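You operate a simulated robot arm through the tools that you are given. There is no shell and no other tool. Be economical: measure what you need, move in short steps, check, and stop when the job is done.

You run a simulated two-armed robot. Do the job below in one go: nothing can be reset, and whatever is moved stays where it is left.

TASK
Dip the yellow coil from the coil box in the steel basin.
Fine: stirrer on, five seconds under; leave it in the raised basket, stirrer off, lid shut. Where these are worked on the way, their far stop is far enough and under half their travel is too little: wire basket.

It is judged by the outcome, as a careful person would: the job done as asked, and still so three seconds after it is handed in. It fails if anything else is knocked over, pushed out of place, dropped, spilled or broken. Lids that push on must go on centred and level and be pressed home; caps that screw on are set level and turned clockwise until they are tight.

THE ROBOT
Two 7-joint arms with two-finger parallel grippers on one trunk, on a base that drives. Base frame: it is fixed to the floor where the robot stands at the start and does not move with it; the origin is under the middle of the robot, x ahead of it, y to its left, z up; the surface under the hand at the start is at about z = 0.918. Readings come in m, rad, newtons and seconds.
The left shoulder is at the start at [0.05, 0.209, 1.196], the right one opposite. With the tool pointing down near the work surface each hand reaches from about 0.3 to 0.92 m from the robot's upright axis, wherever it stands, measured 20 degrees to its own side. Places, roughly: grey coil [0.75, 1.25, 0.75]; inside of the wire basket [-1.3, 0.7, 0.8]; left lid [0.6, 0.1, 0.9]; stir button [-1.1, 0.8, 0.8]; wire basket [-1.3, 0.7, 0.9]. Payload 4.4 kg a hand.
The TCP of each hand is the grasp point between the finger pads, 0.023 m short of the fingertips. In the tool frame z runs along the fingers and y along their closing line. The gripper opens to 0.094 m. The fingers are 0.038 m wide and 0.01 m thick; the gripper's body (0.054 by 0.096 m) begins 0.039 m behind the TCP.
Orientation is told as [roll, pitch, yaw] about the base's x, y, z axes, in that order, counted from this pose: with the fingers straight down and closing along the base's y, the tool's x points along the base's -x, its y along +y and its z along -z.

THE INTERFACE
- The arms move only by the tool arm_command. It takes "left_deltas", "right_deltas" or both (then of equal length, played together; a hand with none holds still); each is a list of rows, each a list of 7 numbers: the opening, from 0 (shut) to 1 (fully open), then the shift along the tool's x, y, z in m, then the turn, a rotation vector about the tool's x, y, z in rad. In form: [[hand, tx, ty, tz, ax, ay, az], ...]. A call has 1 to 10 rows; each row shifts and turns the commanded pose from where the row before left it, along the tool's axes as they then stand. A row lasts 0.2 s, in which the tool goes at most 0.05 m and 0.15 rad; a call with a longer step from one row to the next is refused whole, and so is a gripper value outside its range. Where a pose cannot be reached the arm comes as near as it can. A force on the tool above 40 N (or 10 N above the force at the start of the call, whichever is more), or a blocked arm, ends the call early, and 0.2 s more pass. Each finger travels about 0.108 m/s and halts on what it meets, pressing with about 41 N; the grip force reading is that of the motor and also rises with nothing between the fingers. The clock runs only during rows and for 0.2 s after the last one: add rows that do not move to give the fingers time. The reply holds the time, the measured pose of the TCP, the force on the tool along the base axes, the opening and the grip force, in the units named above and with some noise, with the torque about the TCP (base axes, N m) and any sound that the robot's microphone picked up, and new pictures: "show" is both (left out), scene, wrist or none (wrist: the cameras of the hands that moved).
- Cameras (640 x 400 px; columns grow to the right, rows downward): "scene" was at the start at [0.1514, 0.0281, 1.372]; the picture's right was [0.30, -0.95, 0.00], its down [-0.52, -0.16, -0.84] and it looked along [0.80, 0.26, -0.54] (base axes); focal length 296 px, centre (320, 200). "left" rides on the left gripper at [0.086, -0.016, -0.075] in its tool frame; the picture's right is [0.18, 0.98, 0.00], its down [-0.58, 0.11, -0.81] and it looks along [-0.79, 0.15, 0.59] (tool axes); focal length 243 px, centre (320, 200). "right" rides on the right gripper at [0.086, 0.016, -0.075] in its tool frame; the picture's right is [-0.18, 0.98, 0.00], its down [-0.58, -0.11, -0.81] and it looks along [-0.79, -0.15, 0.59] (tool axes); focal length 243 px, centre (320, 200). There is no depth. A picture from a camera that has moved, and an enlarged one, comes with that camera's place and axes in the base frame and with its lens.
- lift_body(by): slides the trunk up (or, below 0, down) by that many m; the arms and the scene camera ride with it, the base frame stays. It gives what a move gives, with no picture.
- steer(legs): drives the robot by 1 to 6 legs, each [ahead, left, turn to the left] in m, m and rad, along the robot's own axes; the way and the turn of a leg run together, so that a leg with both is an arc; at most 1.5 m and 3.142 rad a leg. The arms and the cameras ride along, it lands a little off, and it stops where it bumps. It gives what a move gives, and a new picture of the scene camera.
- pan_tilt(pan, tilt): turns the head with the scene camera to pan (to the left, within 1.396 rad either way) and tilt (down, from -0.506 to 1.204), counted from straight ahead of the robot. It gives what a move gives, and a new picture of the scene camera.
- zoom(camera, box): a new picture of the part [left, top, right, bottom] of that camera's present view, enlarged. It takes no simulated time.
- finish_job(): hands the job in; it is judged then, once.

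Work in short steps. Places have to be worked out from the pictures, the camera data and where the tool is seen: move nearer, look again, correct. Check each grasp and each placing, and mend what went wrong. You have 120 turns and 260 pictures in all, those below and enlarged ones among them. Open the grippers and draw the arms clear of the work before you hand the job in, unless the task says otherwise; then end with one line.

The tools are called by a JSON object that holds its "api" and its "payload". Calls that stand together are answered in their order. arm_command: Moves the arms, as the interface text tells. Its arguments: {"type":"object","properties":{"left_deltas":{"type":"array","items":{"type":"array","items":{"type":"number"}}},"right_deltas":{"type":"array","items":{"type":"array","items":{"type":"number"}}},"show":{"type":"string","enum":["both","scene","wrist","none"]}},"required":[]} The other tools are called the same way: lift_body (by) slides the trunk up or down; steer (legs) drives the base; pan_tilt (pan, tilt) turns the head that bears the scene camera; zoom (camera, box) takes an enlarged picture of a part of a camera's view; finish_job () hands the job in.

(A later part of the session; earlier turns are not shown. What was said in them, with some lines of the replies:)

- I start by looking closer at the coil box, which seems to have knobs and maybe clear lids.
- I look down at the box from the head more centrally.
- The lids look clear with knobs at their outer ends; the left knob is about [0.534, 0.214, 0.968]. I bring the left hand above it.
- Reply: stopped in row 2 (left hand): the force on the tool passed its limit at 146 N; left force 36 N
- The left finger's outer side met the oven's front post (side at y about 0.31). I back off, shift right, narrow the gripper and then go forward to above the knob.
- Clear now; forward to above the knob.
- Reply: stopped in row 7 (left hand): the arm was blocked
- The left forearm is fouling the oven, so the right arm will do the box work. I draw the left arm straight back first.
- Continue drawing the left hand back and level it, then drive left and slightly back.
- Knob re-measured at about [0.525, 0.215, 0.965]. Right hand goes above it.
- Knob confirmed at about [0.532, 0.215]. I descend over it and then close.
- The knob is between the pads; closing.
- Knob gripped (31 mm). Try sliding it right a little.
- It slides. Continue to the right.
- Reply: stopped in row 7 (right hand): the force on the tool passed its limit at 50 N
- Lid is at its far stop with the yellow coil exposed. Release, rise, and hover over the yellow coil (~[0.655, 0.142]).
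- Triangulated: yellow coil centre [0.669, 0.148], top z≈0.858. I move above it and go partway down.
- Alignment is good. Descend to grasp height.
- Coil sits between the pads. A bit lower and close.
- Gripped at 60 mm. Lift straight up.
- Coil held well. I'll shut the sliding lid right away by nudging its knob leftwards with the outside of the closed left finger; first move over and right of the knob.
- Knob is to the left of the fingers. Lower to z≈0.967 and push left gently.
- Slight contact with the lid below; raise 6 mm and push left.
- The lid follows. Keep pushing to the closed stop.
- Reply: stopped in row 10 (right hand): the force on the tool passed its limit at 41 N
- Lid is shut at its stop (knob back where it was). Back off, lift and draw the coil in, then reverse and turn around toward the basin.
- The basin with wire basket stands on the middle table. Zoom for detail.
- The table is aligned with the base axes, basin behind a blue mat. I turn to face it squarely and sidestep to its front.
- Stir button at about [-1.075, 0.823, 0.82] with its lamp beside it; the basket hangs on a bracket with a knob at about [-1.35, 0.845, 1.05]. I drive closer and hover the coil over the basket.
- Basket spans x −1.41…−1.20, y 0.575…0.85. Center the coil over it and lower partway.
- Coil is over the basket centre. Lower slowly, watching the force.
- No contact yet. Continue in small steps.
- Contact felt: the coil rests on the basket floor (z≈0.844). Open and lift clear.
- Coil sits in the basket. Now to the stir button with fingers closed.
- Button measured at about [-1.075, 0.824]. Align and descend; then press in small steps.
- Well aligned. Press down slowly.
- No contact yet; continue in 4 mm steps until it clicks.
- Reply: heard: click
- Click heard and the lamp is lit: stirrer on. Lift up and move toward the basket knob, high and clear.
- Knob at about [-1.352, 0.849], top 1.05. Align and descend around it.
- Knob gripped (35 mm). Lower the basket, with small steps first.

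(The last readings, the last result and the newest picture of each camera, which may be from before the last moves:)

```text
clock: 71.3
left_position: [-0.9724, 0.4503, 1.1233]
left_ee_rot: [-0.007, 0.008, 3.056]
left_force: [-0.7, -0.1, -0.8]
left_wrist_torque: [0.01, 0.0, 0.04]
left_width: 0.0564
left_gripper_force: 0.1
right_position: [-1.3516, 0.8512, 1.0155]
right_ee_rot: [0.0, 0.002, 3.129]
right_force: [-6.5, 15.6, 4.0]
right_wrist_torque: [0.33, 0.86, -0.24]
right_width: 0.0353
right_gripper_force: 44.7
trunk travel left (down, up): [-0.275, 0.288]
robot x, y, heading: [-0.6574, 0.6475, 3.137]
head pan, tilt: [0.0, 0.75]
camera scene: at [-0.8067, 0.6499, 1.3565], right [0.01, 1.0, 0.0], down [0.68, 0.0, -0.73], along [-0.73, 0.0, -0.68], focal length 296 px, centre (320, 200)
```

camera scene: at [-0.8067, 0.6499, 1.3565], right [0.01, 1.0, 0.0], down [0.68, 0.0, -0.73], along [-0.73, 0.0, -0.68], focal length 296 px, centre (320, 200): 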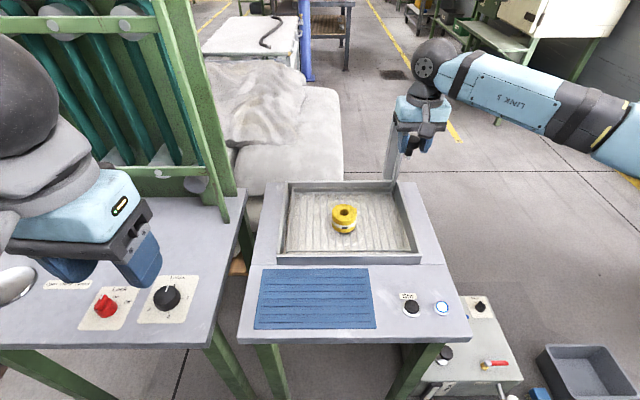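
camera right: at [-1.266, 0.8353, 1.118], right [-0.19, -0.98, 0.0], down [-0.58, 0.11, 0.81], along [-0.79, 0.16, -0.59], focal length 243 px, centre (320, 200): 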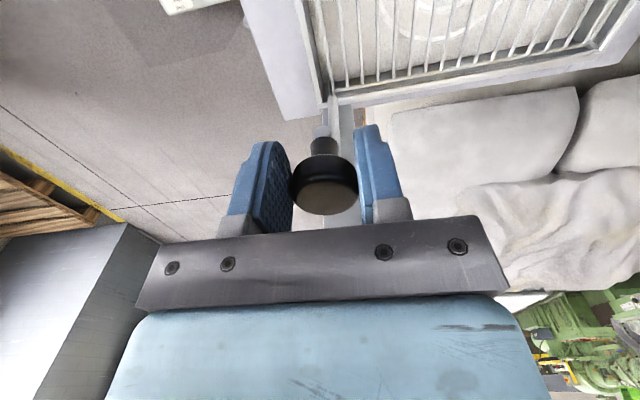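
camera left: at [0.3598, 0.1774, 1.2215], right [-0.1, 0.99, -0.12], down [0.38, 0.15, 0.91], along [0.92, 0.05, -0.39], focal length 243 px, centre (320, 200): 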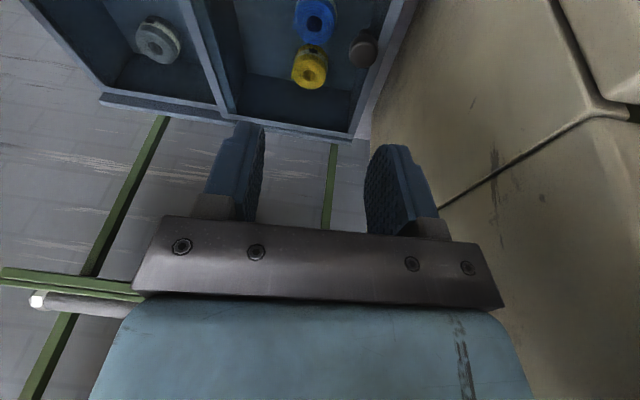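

Basket is going down. Ease the side load and continue to the lower stop.

{"api": "arm_command", "payload": {"right_deltas": [[0.2, -0.001, -0.003, 0.006, 0, 0, 0], [0.2, 0, 0, 0.008, 0, 0, 0], [0.2, 0, 0, 0.008, 0, 0, 0], [0.2, 0, 0, 0.008, 0, 0, 0], [0.2, 0, 0, 0, 0, 0, 0]], "show": "scene"}}

```text
clock: 72.5
left_position: [-0.9715, 0.4482, 1.1219]
left_ee_rot: [-0.009, 0.005, 3.057]
left_force: [-0.6, -0.4, -0.1]
left_wrist_torque: [0.02, 0.0, 0.01]
left_width: 0.0565
left_gripper_force: 0.0
right_position: [-1.352, 0.852, 0.9854]
right_ee_rot: [-0.001, 0.003, 3.134]
right_force: [-6.6, 1.1, 2.9]
right_wrist_torque: [-0.05, 0.78, 0.11]
right_width: 0.0353
right_gripper_force: 45.1
trunk travel left (down, up): [-0.275, 0.288]
robot x, y, heading: [-0.6523, 0.6477, 3.136]
head pan, tilt: [0.0, 0.75]
camera scene: at [-0.8068, 0.6481, 1.3564], right [0.0, 1.0, 0.0], down [0.68, 0.0, -0.73], along [-0.73, 0.0, -0.68], focal length 296 px, centre (320, 200)
```

scene: 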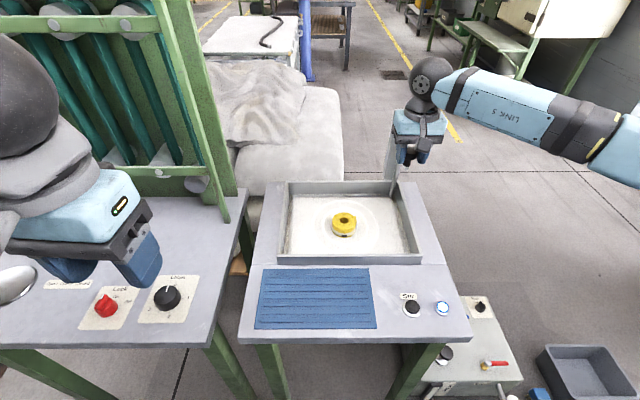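

Basket is below the liquid but the coil still pokes out. Continue down until the stop.

{"api": "arm_command", "payload": {"right_deltas": [[0.2, -0.001, 0, 0.008, 0, 0, 0], [0.2, 0, 0, 0.008, 0, 0, 0], [0.2, 0, 0, 0.008, 0, 0, 0], [0.2, 0, 0, 0.008, 0, 0, 0], [0.2, 0, 0, 0, 0, 0, 0]], "show": "scene"}}

```text
clock: 73.7
left_position: [-0.9696, 0.4473, 1.1226]
left_ee_rot: [-0.009, 0.007, 3.056]
left_force: [0.3, 0.5, 0.3]
left_wrist_torque: [0.0, 0.0, 0.02]
left_width: 0.0562
left_gripper_force: 0.0
right_position: [-1.3505, 0.8514, 0.954]
right_ee_rot: [-0.001, 0.001, 3.133]
right_force: [9.5, -3.2, 3.1]
right_wrist_torque: [-0.11, 0.0, 0.03]
right_width: 0.0353
right_gripper_force: 45.1
trunk travel left (down, up): [-0.275, 0.288]
robot x, y, heading: [-0.6539, 0.643, 3.132]
head pan, tilt: [0.0, 0.75]
camera scene: at [-0.8051, 0.6475, 1.3566], right [0.0, 1.0, 0.0], down [0.68, 0.0, -0.73], along [-0.73, 0.0, -0.68], focal length 296 px, centre (320, 200)
```

scene: 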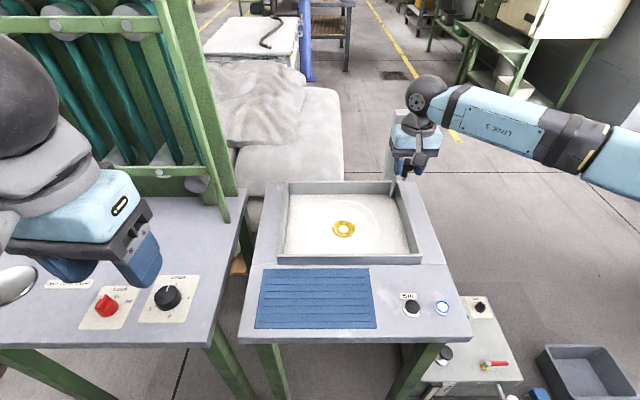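

Only the top is showing; keep going.

{"api": "arm_command", "payload": {"right_deltas": [[0.2, 0.0, 0, 0.008, 0, 0, 0], [0.2, 0, 0, 0.008, 0, 0, 0], [0.2, 0, 0, 0.008, 0, 0, 0], [0.2, 0, 0, 0.008, 0, 0, 0], [0.2, 0, 0, 0, 0, 0, 0]], "show": "scene"}}

```text
clock: 74.6
left_position: [-0.9674, 0.4485, 1.1236]
left_ee_rot: [-0.009, 0.004, 3.056]
left_force: [1.1, 0.1, 0.4]
left_wrist_torque: [-0.02, 0.0, 0.02]
left_width: 0.0562
left_gripper_force: 0.0
right_position: [-1.3512, 0.8522, 0.9382]
right_ee_rot: [0.005, -0.015, 3.133]
right_force: [21.4, -1.1, 21.5]
right_wrist_torque: [-0.05, -0.85, 0.11]
right_width: 0.0353
right_gripper_force: 44.5
trunk travel left (down, up): [-0.275, 0.288]
robot x, y, heading: [-0.6586, 0.6428, 3.135]
head pan, tilt: [0.0, 0.75]
stopped in row 4 (right hand): the force on the tool passed its limit at 53 N (the readings are from after the stop); the commanded pose is now the measured one
camera scene: at [-0.8012, 0.6482, 1.3572], right [0.01, 1.0, 0.0], down [0.68, 0.0, -0.73], along [-0.73, 0.0, -0.68], focal length 296 px, centre (320, 200)
```

scene: 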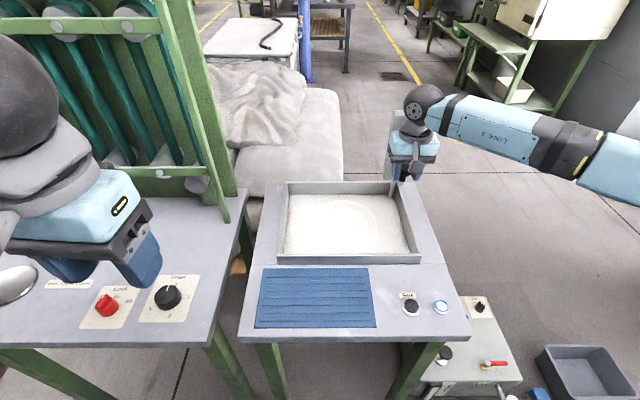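

Stop reached, coil fully submerged since about t=74.3. Hold until about t=80.

{"api": "arm_command", "payload": {"right_deltas": [[0.2, 0.001, 0, 0, 0, 0, 0], [0.2, 0, 0, 0, 0, 0, 0], [0.2, 0, 0, 0, 0, 0, 0], [0.2, 0, 0, 0, 0, 0, 0], [0.2, 0, 0, 0, 0, 0, 0], [0.2, 0, 0, 0, 0, 0, 0], [0.2, 0, 0, 0, 0, 0, 0], [0.2, 0, 0, 0, 0, 0, 0], [0.2, 0, 0, 0, 0, 0, 0], [0.2, 0, 0, 0, 0, 0, 0]], "show": "scene"}}

{"api": "arm_command", "payload": {"right_deltas": [[0.2, 0, 0, 0, 0, 0, 0], [0.2, 0, 0, 0, 0, 0, 0], [0.2, 0, 0, 0, 0, 0, 0], [0.2, 0, 0, 0, 0, 0, 0], [0.2, 0, 0, 0, 0, 0, 0], [0.2, 0, 0, 0, 0, 0, 0], [0.2, 0, 0, 0, 0, 0, 0], [0.2, 0, 0, 0, 0, 0, 0], [0.2, 0, 0, 0, 0, 0, 0], [0.2, 0, 0, 0, 0, 0, 0]], "show": "none"}}

{"api": "arm_command", "payload": {"right_deltas": [[0.2, 0, 0, 0, 0, 0, 0], [0.2, 0, 0, 0, 0, 0, 0], [0.2, 0, 0, 0, 0, 0, 0]], "show": "none"}}

```text
clock: 76.8
left_position: [-0.9678, 0.4471, 1.1248]
left_ee_rot: [-0.011, 0.002, 3.056]
left_force: [0.0, -0.4, -0.6]
left_wrist_torque: [0.03, -0.03, -0.04]
left_width: 0.0564
left_gripper_force: 0.2
right_position: [-1.3517, 0.8516, 0.9377]
right_ee_rot: [0.001, -0.014, 3.131]
right_force: [9.4, 1.2, 37.6]
right_wrist_torque: [0.04, 0.7, -0.02]
right_width: 0.0353
right_gripper_force: 45.4
trunk travel left (down, up): [-0.275, 0.288]
robot x, y, heading: [-0.6573, 0.6476, 3.141]
head pan, tilt: [0.0, 0.75]
camera scene: at [-0.8007, 0.6468, 1.3574], right [0.01, 1.0, 0.0], down [0.68, 0.0, -0.73], along [-0.73, 0.0, -0.68], focal length 296 px, centre (320, 200)
```

scene: 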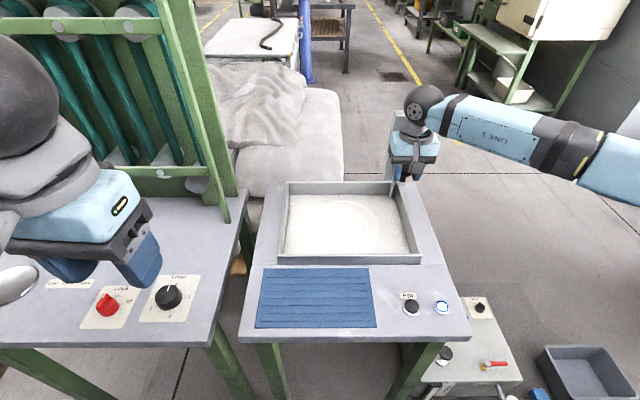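

```text
clock: 79.0
left_position: [-0.9658, 0.448, 1.1231]
left_ee_rot: [-0.009, 0.003, 3.056]
left_force: [-0.6, 0.0, 0.4]
left_wrist_torque: [-0.01, 0.0, 0.01]
left_width: 0.0563
left_gripper_force: 0.1
right_position: [-1.3517, 0.8528, 0.9379]
right_ee_rot: [0.001, -0.014, 3.13]
right_force: [8.0, -0.1, 36.0]
right_wrist_torque: [-0.01, 0.46, -0.02]
right_width: 0.0351
right_gripper_force: 45.0
trunk travel left (down, up): [-0.275, 0.288]
robot x, y, heading: [-0.6585, 0.6441, 3.136]
head pan, tilt: [0.0, 0.75]
```

```text
clock: 79.8
left_position: [-0.967, 0.4464, 1.1244]
left_ee_rot: [-0.012, 0.002, 3.056]
left_force: [0.0, -0.1, 0.8]
left_wrist_torque: [-0.01, -0.01, 0.0]
left_width: 0.0565
left_gripper_force: 0.1
right_position: [-1.3522, 0.8514, 0.9376]
right_ee_rot: [0.002, -0.013, 3.131]
right_force: [7.4, 0.5, 36.3]
right_wrist_torque: [0.04, 0.51, -0.01]
right_width: 0.0353
right_gripper_force: 45.0
trunk travel left (down, up): [-0.275, 0.288]
robot x, y, heading: [-0.6556, 0.6452, 3.134]
head pan, tilt: [0.0, 0.75]
```

5.5 s under. Raise the basket.

{"api": "arm_command", "payload": {"right_deltas": [[0.2, 0, 0, -0.015, 0, 0, 0], [0.2, 0, 0, -0.018, 0, 0, 0], [0.2, 0, 0, -0.018, 0, 0, 0], [0.2, 0, 0, -0.018, 0, 0, 0], [0.2, 0, 0, -0.018, 0, 0, 0], [0.2, 0, 0, -0.01, 0, 0, 0], [0.2, 0, 0, 0, 0, 0, 0]], "show": "scene"}}

```text
clock: 81.4
left_position: [-0.9695, 0.4483, 1.1229]
left_ee_rot: [-0.01, 0.006, 3.056]
left_force: [-0.3, -0.6, 0.4]
left_wrist_torque: [0.04, -0.04, 0.03]
left_width: 0.0566
left_gripper_force: 0.1
right_position: [-1.3538, 0.851, 1.0322]
right_ee_rot: [0.002, -0.012, 3.131]
right_force: [27.5, -2.7, -2.7]
right_wrist_torque: [0.01, -0.95, 0.02]
right_width: 0.0352
right_gripper_force: 44.6
trunk travel left (down, up): [-0.275, 0.288]
robot x, y, heading: [-0.6525, 0.6437, 3.133]
head pan, tilt: [0.0, 0.75]
camera scene: at [-0.8034, 0.648, 1.3569], right [0.01, 1.0, 0.0], down [0.68, 0.0, -0.73], along [-0.73, 0.0, -0.68], focal length 296 px, centre (320, 200)
```

scene: 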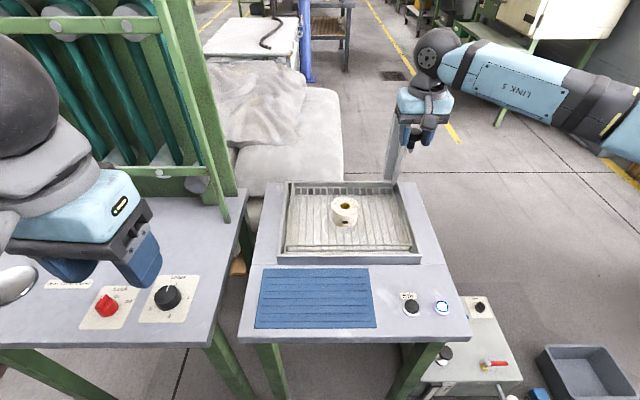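

The coil comes out coated. Relieve side load and raise to the upper stop (~1.044+).

{"api": "arm_command", "payload": {"right_deltas": [[0.2, 0.003, 0, 0, 0, 0, 0], [0.2, 0.001, 0, -0.006, 0, 0, 0], [0.2, 0, 0, -0.005, 0, 0, 0], [0.2, 0, 0, -0.004, 0, 0, 0], [0.2, 0, 0, 0, 0, 0, 0]], "show": "scene"}}

```text
clock: 82.6
left_position: [-0.9734, 0.4464, 1.1223]
left_ee_rot: [-0.009, 0.01, 3.057]
left_force: [-0.4, 0.6, 0.4]
left_wrist_torque: [0.03, 0.0, 0.0]
left_width: 0.0567
left_gripper_force: 0.0
right_position: [-1.3519, 0.8522, 1.0436]
right_ee_rot: [0.002, -0.009, 3.132]
right_force: [-20.6, -8.7, -1.1]
right_wrist_torque: [-0.19, 0.9, -0.1]
right_width: 0.0353
right_gripper_force: 44.7
trunk travel left (down, up): [-0.275, 0.288]
robot x, y, heading: [-0.6565, 0.6439, 3.139]
head pan, tilt: [0.0, 0.75]
camera scene: at [-0.8093, 0.6468, 1.3562], right [0.0, 1.0, 0.0], down [0.68, 0.0, -0.73], along [-0.73, 0.0, -0.68], focal length 296 px, centre (320, 200)
```

scene: 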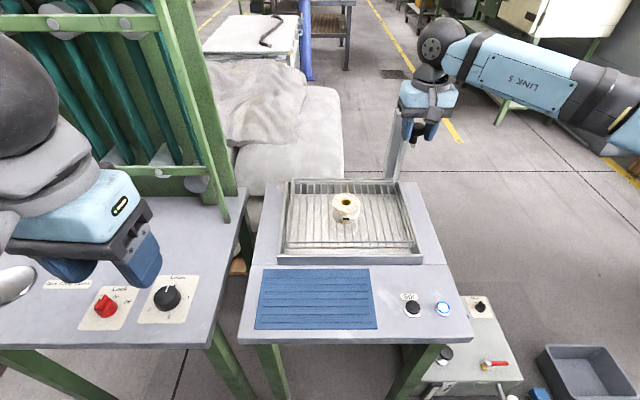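

Check for the upper stop with a few more mm, relieving the x load.

{"api": "arm_command", "payload": {"right_deltas": [[0.2, -0.002, -0.001, -0.003, 0, 0, 0], [0.2, 0, 0, -0.003, 0, 0, 0], [0.2, 0, 0, 0, 0, 0, 0]], "show": "none"}}

```text
clock: 83.4
left_position: [-0.9722, 0.4476, 1.1215]
left_ee_rot: [-0.01, 0.009, 3.056]
left_force: [0.6, 0.4, -0.3]
left_wrist_torque: [-0.02, -0.01, 0.01]
left_width: 0.0561
left_gripper_force: 0.1
right_position: [-1.3531, 0.8517, 1.0484]
right_ee_rot: [0.001, -0.004, 3.132]
right_force: [-0.3, -16.5, -17.2]
right_wrist_torque: [-0.27, 0.39, 0.23]
right_width: 0.0353
right_gripper_force: 44.8
trunk travel left (down, up): [-0.275, 0.288]
robot x, y, heading: [-0.6573, 0.6482, 3.131]
head pan, tilt: [0.0, 0.75]
```

Upper stop felt (−17 N). Release and lift off the knob.

{"api": "arm_command", "payload": {"right_deltas": [[0.4, 0, 0, 0, 0, 0, 0], [0.6, 0, 0, 0, 0, 0, 0], [0.6, 0, 0, 0, 0, 0, 0], [0.6, 0, 0, -0.03, 0, 0, 0], [0.6, 0, 0, -0.04, 0, 0, 0], [0.6, 0, 0, -0.04, 0, 0, 0], [0.6, 0, 0, 0, 0, 0, 0]]}}

```text
clock: 85.0
left_position: [-0.9729, 0.4483, 1.1214]
left_ee_rot: [-0.008, 0.008, 3.056]
left_force: [0.1, -0.3, -0.5]
left_wrist_torque: [-0.01, -0.01, -0.01]
left_width: 0.0566
left_gripper_force: 0.1
right_position: [-1.3502, 0.8546, 1.1586]
right_ee_rot: [0.002, -0.009, 3.129]
right_force: [-0.1, -1.0, -0.6]
right_wrist_torque: [-0.01, 0.0, 0.0]
right_width: 0.0564
right_gripper_force: 0.0
trunk travel left (down, up): [-0.275, 0.288]
robot x, y, heading: [-0.6528, 0.6492, 3.138]
head pan, tilt: [0.0, 0.75]
camera scene: at [-0.8069, 0.6485, 1.3564], right [0.01, 1.0, 0.0], down [0.68, 0.0, -0.73], along [-0.73, 0.0, -0.68], focal length 296 px, centre (320, 200)
camera right: at [-1.2648, 0.8378, 1.233], right [-0.19, -0.98, 0.0], down [-0.57, 0.12, 0.81], along [-0.8, 0.16, -0.59], focal length 243 px, centre (320, 200)
```

scene: 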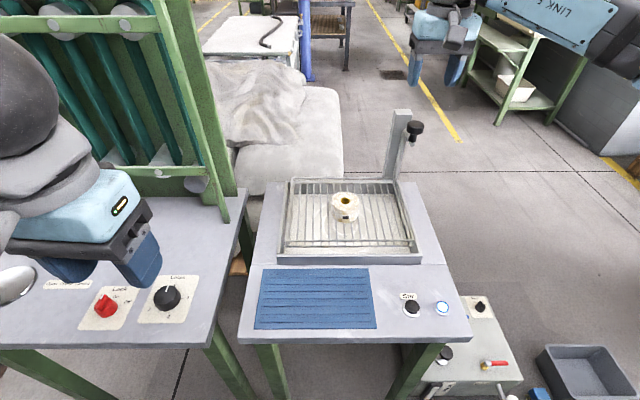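
right: 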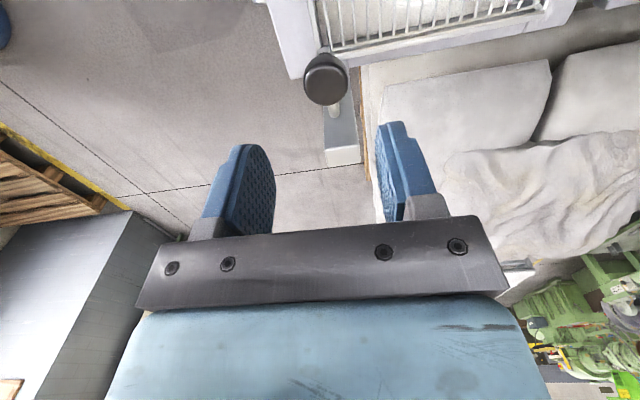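

Basket stays raised with the coil. Now back to the stir button.

{"api": "arm_command", "payload": {"right_deltas": [[0.3, 0.045, 0.005, 0, 0, 0, 0], [0, 0.045, 0.005, 0, 0, 0, 0], [0, 0.045, 0.005, 0, 0, 0, 0], [0, 0.045, 0.005, 0, 0, 0, 0], [0, 0.045, 0.004, 0, 0, 0, 0], [0, 0.046, 0.003, 0.03, 0, 0.009, 0], [0, 0.002, 0, 0.045, 0, 0, 0], [0, 0, 0, 0.045, 0, 0, 0], [0, 0, 0, 0.045, 0, 0, 0], [0, 0, 0, 0, 0, 0, 0]], "show": "wrist"}}

```text
refused: row 6 steps farther than a row can; nothing moved
```

{"api": "arm_command", "payload": {"right_deltas": [[0.3, 0.045, 0.005, 0, 0, 0, 0], [0, 0.045, 0.005, 0, 0, 0, 0], [0, 0.045, 0.005, 0, 0, 0, 0], [0, 0.045, 0.005, 0, 0, 0, 0], [0, 0.045, 0.004, 0, 0, 0, 0], [0, 0.046, 0.003, 0, 0, 0.009, 0], [0, 0.002, 0, 0.045, 0, 0, 0], [0, 0, 0, 0.045, 0, 0, 0], [0, 0, 0, 0.045, 0, 0, 0], [0, 0, 0, 0.03, 0, 0, 0]], "show": "wrist"}}

```text
clock: 87.2
left_position: [-0.9712, 0.4482, 1.1227]
left_ee_rot: [-0.009, 0.005, 3.057]
left_force: [-0.6, -0.3, 0.0]
left_wrist_torque: [0.0, 0.02, 0.0]
left_width: 0.0564
left_gripper_force: 0.2
right_position: [-1.0781, 0.8255, 0.9922]
right_ee_rot: [0.001, -0.002, 3.129]
right_force: [0.5, 0.9, 0.9]
right_wrist_torque: [-0.06, 0.04, -0.03]
right_width: 0.0
right_gripper_force: 40.5
trunk travel left (down, up): [-0.275, 0.288]
robot x, y, heading: [-0.6536, 0.6447, 3.136]
head pan, tilt: [0.0, 0.75]
camera right: at [-0.9918, 0.8085, 1.0668], right [-0.2, -0.98, 0.0], down [-0.58, 0.12, 0.81], along [-0.79, 0.16, -0.59], focal length 243 px, centre (320, 200)
```

right: 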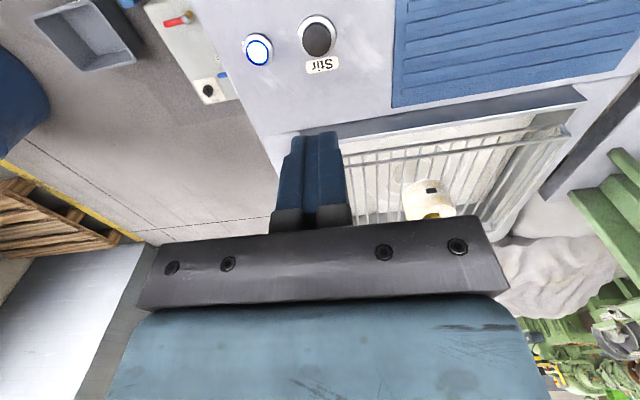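

{"api": "arm_command", "payload": {"right_deltas": [[0, 0.001, 0, 0.045, 0, 0, 0], [0, 0, 0, 0.045, 0, 0, 0], [0, 0, 0, 0.035, 0, 0, 0], [0, 0, 0, 0.02, 0, 0, 0], [0, 0, 0, 0.009, 0, 0, 0], [0, 0, 0, 0, 0, 0, 0]], "show": "wrist"}}

```text
clock: 88.6
left_position: [-0.9725, 0.4488, 1.1222]
left_ee_rot: [-0.008, 0.008, 3.054]
left_force: [-0.8, 0.4, -0.7]
left_wrist_torque: [-0.02, 0.04, 0.04]
left_width: 0.0565
left_gripper_force: 0.1
right_position: [-1.0764, 0.8235, 0.8386]
right_ee_rot: [0.002, -0.002, 3.132]
right_force: [-0.4, -0.5, 0.0]
right_wrist_torque: [0.0, -0.01, 0.01]
right_width: 0.0
right_gripper_force: 41.1
trunk travel left (down, up): [-0.275, 0.288]
robot x, y, heading: [-0.6555, 0.645, 3.137]
head pan, tilt: [0.0, 0.75]
camera right: at [-0.9908, 0.8067, 0.9125], right [-0.19, -0.98, 0.0], down [-0.58, 0.12, 0.81], along [-0.79, 0.16, -0.59], focal length 243 px, centre (320, 200)
```

right: 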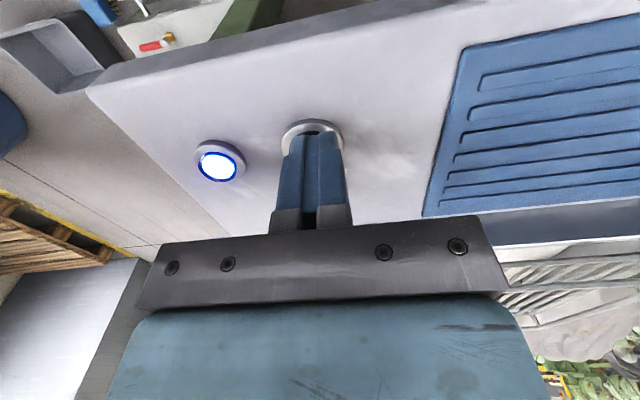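

Press as before: about 11–14 mm more, in small steps.

{"api": "arm_command", "payload": {"right_deltas": [[0, 0, 0, 0.004, 0, 0, 0], [0, 0, 0, 0.003, 0, 0, 0], [0, 0, 0, 0.003, 0, 0, 0], [0, 0, 0, 0.003, 0, 0, 0]], "show": "wrist"}}

```text
clock: 89.6
left_position: [-0.9706, 0.4477, 1.1232]
left_ee_rot: [-0.009, 0.005, 3.056]
left_force: [-0.1, -0.1, -0.1]
left_wrist_torque: [-0.02, -0.01, 0.03]
left_width: 0.0563
left_gripper_force: 0.0
right_position: [-1.0766, 0.824, 0.8287]
right_ee_rot: [0.003, -0.002, 3.129]
right_force: [0.5, 1.6, 20.1]
right_wrist_torque: [0.06, 0.06, 0.01]
right_width: 0.0
right_gripper_force: 40.9
trunk travel left (down, up): [-0.275, 0.288]
robot x, y, heading: [-0.6544, 0.6459, 3.137]
head pan, tilt: [0.0, 0.75]
heard: click
camera right: at [-0.9907, 0.807, 0.9022], right [-0.2, -0.98, 0.0], down [-0.58, 0.12, 0.81], along [-0.79, 0.16, -0.59], focal length 243 px, centre (320, 200)
```

right: 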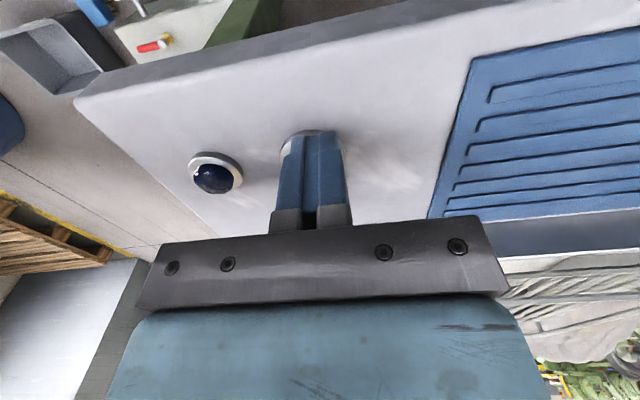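

Clicked, lamp off. Lift clear, open, and draw back.

{"api": "arm_command", "payload": {"right_deltas": [[0, 0, 0, -0.03, 0, 0, 0], [0, 0, 0, -0.045, 0, 0, 0], [0, 0, 0, -0.045, 0, 0, 0], [0, 0, 0, -0.045, 0, 0, 0], [0.5, 0, 0, -0.045, 0, 0, 0], [0.8, 0.02, 0, -0.04, 0, 0, 0], [1, 0.04, 0, 0, 0, 0, 0], [1, 0.04, 0, 0, 0, 0, 0], [1, 0, 0, 0, 0, 0, 0]], "show": "none"}}

{"api": "steer", "payload": {"legs": [[-0.2, 0, 0]]}}

{"api": "zoom", "payload": {"camera": "scene", "box": [240, 70, 480, 270]}}

```text
clock: 91.6
left_position: [-0.9719, 0.448, 1.122]
left_ee_rot: [-0.009, 0.008, 3.056]
left_force: [-0.4, 0.9, -0.5]
left_wrist_torque: [0.0, 0.01, 0.01]
left_width: 0.0565
left_gripper_force: 0.1
right_position: [-0.9787, 0.8224, 1.0754]
right_ee_rot: [0.003, 0.0, 3.129]
right_force: [0.2, 0.1, 1.4]
right_wrist_torque: [0.0, 0.03, -0.03]
right_width: 0.0938
right_gripper_force: 0.1
trunk travel left (down, up): [-0.275, 0.288]
robot x, y, heading: [-0.6565, 0.6432, 3.136]
head pan, tilt: [0.0, 0.75]
```

```text
clock: 93.2
left_position: [-0.7726, 0.4482, 1.123]
left_ee_rot: [-0.006, 0.006, 3.052]
left_force: [0.0, 0.3, 0.6]
left_wrist_torque: [0.01, -0.02, 0.02]
left_width: 0.0562
left_gripper_force: 0.1
right_position: [-0.7788, 0.8225, 1.0755]
right_ee_rot: [0.001, 0.0, 3.126]
right_force: [0.6, -0.1, 0.0]
right_wrist_torque: [0.0, 0.03, -0.02]
right_width: 0.0939
right_gripper_force: 0.0
trunk travel left (down, up): [-0.275, 0.288]
robot x, y, heading: [-0.4558, 0.6478, 3.136]
head pan, tilt: [0.0, 0.75]
camera scene: at [-0.6065, 0.6472, 1.3566], right [0.01, 1.0, 0.0], down [0.68, -0.01, -0.73], along [-0.73, 0.01, -0.68], focal length 296 px, centre (320, 200)
```

scene: 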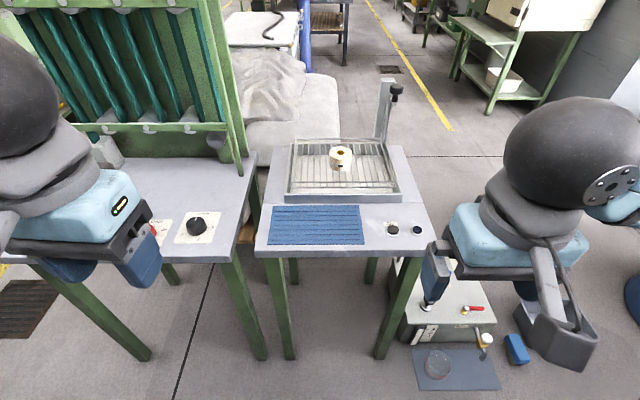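

```text
2.00 times, centred on (360, 170) of scene
camera zoom: at [-0.6065, 0.6472, 1.3566], right [0.01, 1.0, 0.0], down [0.68, -0.01, -0.73], along [-0.73, 0.01, -0.68], focal length 591 px, centre (240, 260)
```

zoom: 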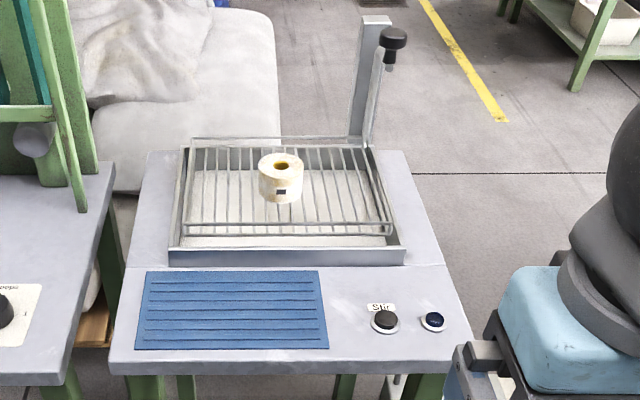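

Coil dipped, basket raised, stirrer off. I open the left gripper too and turn round to verify the box lid.

{"api": "arm_command", "payload": {"left_deltas": [[1, 0, 0, 0, 0, 0, 0], [1, 0, 0, 0, 0, 0, 0], [1, 0, 0, 0, 0, 0, 0]], "show": "none"}}

{"api": "steer", "payload": {"legs": [[0, 0, 1.4], [0, 0, 1.3]]}}

{"api": "zoom", "payload": {"camera": "scene", "box": [240, 0, 560, 200]}}

```text
clock: 94.0
left_position: [-0.7722, 0.4467, 1.1221]
left_ee_rot: [-0.009, 0.006, 3.052]
left_force: [0.7, 0.3, -0.1]
left_wrist_torque: [-0.01, -0.02, 0.02]
left_width: 0.0939
left_gripper_force: 0.0
right_position: [-0.7799, 0.8222, 1.0741]
right_ee_rot: [0.003, 0.0, 3.129]
right_force: [-0.8, 0.0, -0.3]
right_wrist_torque: [0.03, 0.01, -0.01]
right_width: 0.094
right_gripper_force: 0.0
trunk travel left (down, up): [-0.275, 0.288]
robot x, y, heading: [-0.4547, 0.6433, 3.136]
head pan, tilt: [0.0, 0.75]
```

```text
clock: 101.2
left_position: [-0.0859, 0.7013, 1.1235]
left_ee_rot: [-0.008, 0.007, -0.494]
left_force: [0.8, -0.4, 0.1]
left_wrist_torque: [0.0, 0.0, -0.01]
left_width: 0.0939
left_gripper_force: 0.1
right_position: [-0.2287, 0.3554, 1.0742]
right_ee_rot: [0.0, 0.0, -0.418]
right_force: [0.1, -0.1, 0.5]
right_wrist_torque: [0.02, 0.02, 0.01]
right_width: 0.094
right_gripper_force: 0.1
trunk travel left (down, up): [-0.275, 0.288]
robot x, y, heading: [-0.4561, 0.6433, -0.413]
head pan, tilt: [0.0, 0.75]
camera scene: at [-0.3192, 0.5859, 1.3565], right [-0.4, -0.92, 0.0], down [-0.62, 0.27, -0.73], along [0.67, -0.29, -0.68], focal length 296 px, centre (320, 200)
```

scene: 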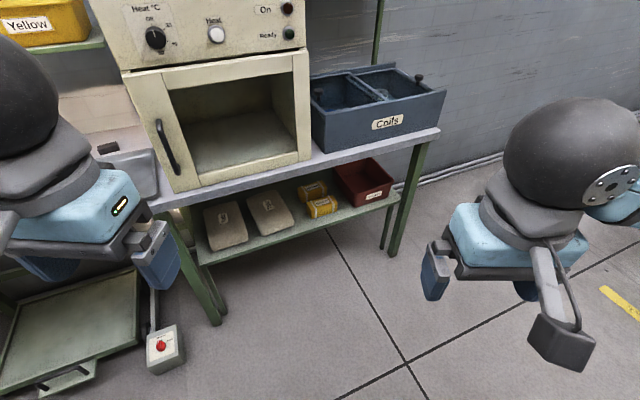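

```text
2.00 times, centred on (400, 100) of scene
camera zoom: at [-0.3192, 0.5859, 1.3565], right [-0.4, -0.92, 0.0], down [-0.62, 0.27, -0.73], along [0.67, -0.29, -0.68], focal length 591 px, centre (160, 400)
```

zoom: 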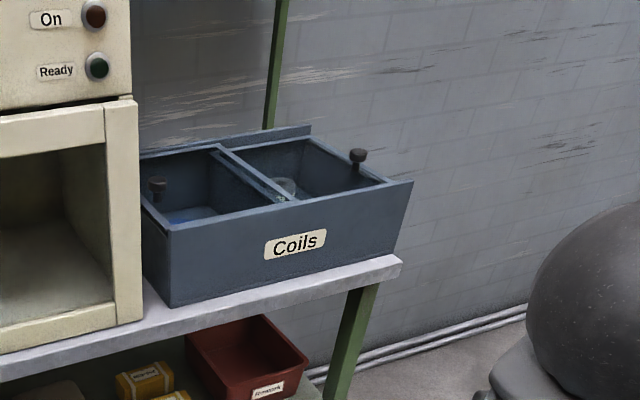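

The left knob is back at its outer end, so the box lid is shut. Everything is done and the arms are clear; I hand in.

{"api": "finish_job", "payload": {}}

```text
The job is handed in.
```

The yellow coil was dipped for about 5.5 s with the stirrer on. It is now in the raised basket, with the stirrer off and the coil box lid shut. On the way in, the left hand and arm bumped the oven front twice (up to 146 N). Nothing looked moved.
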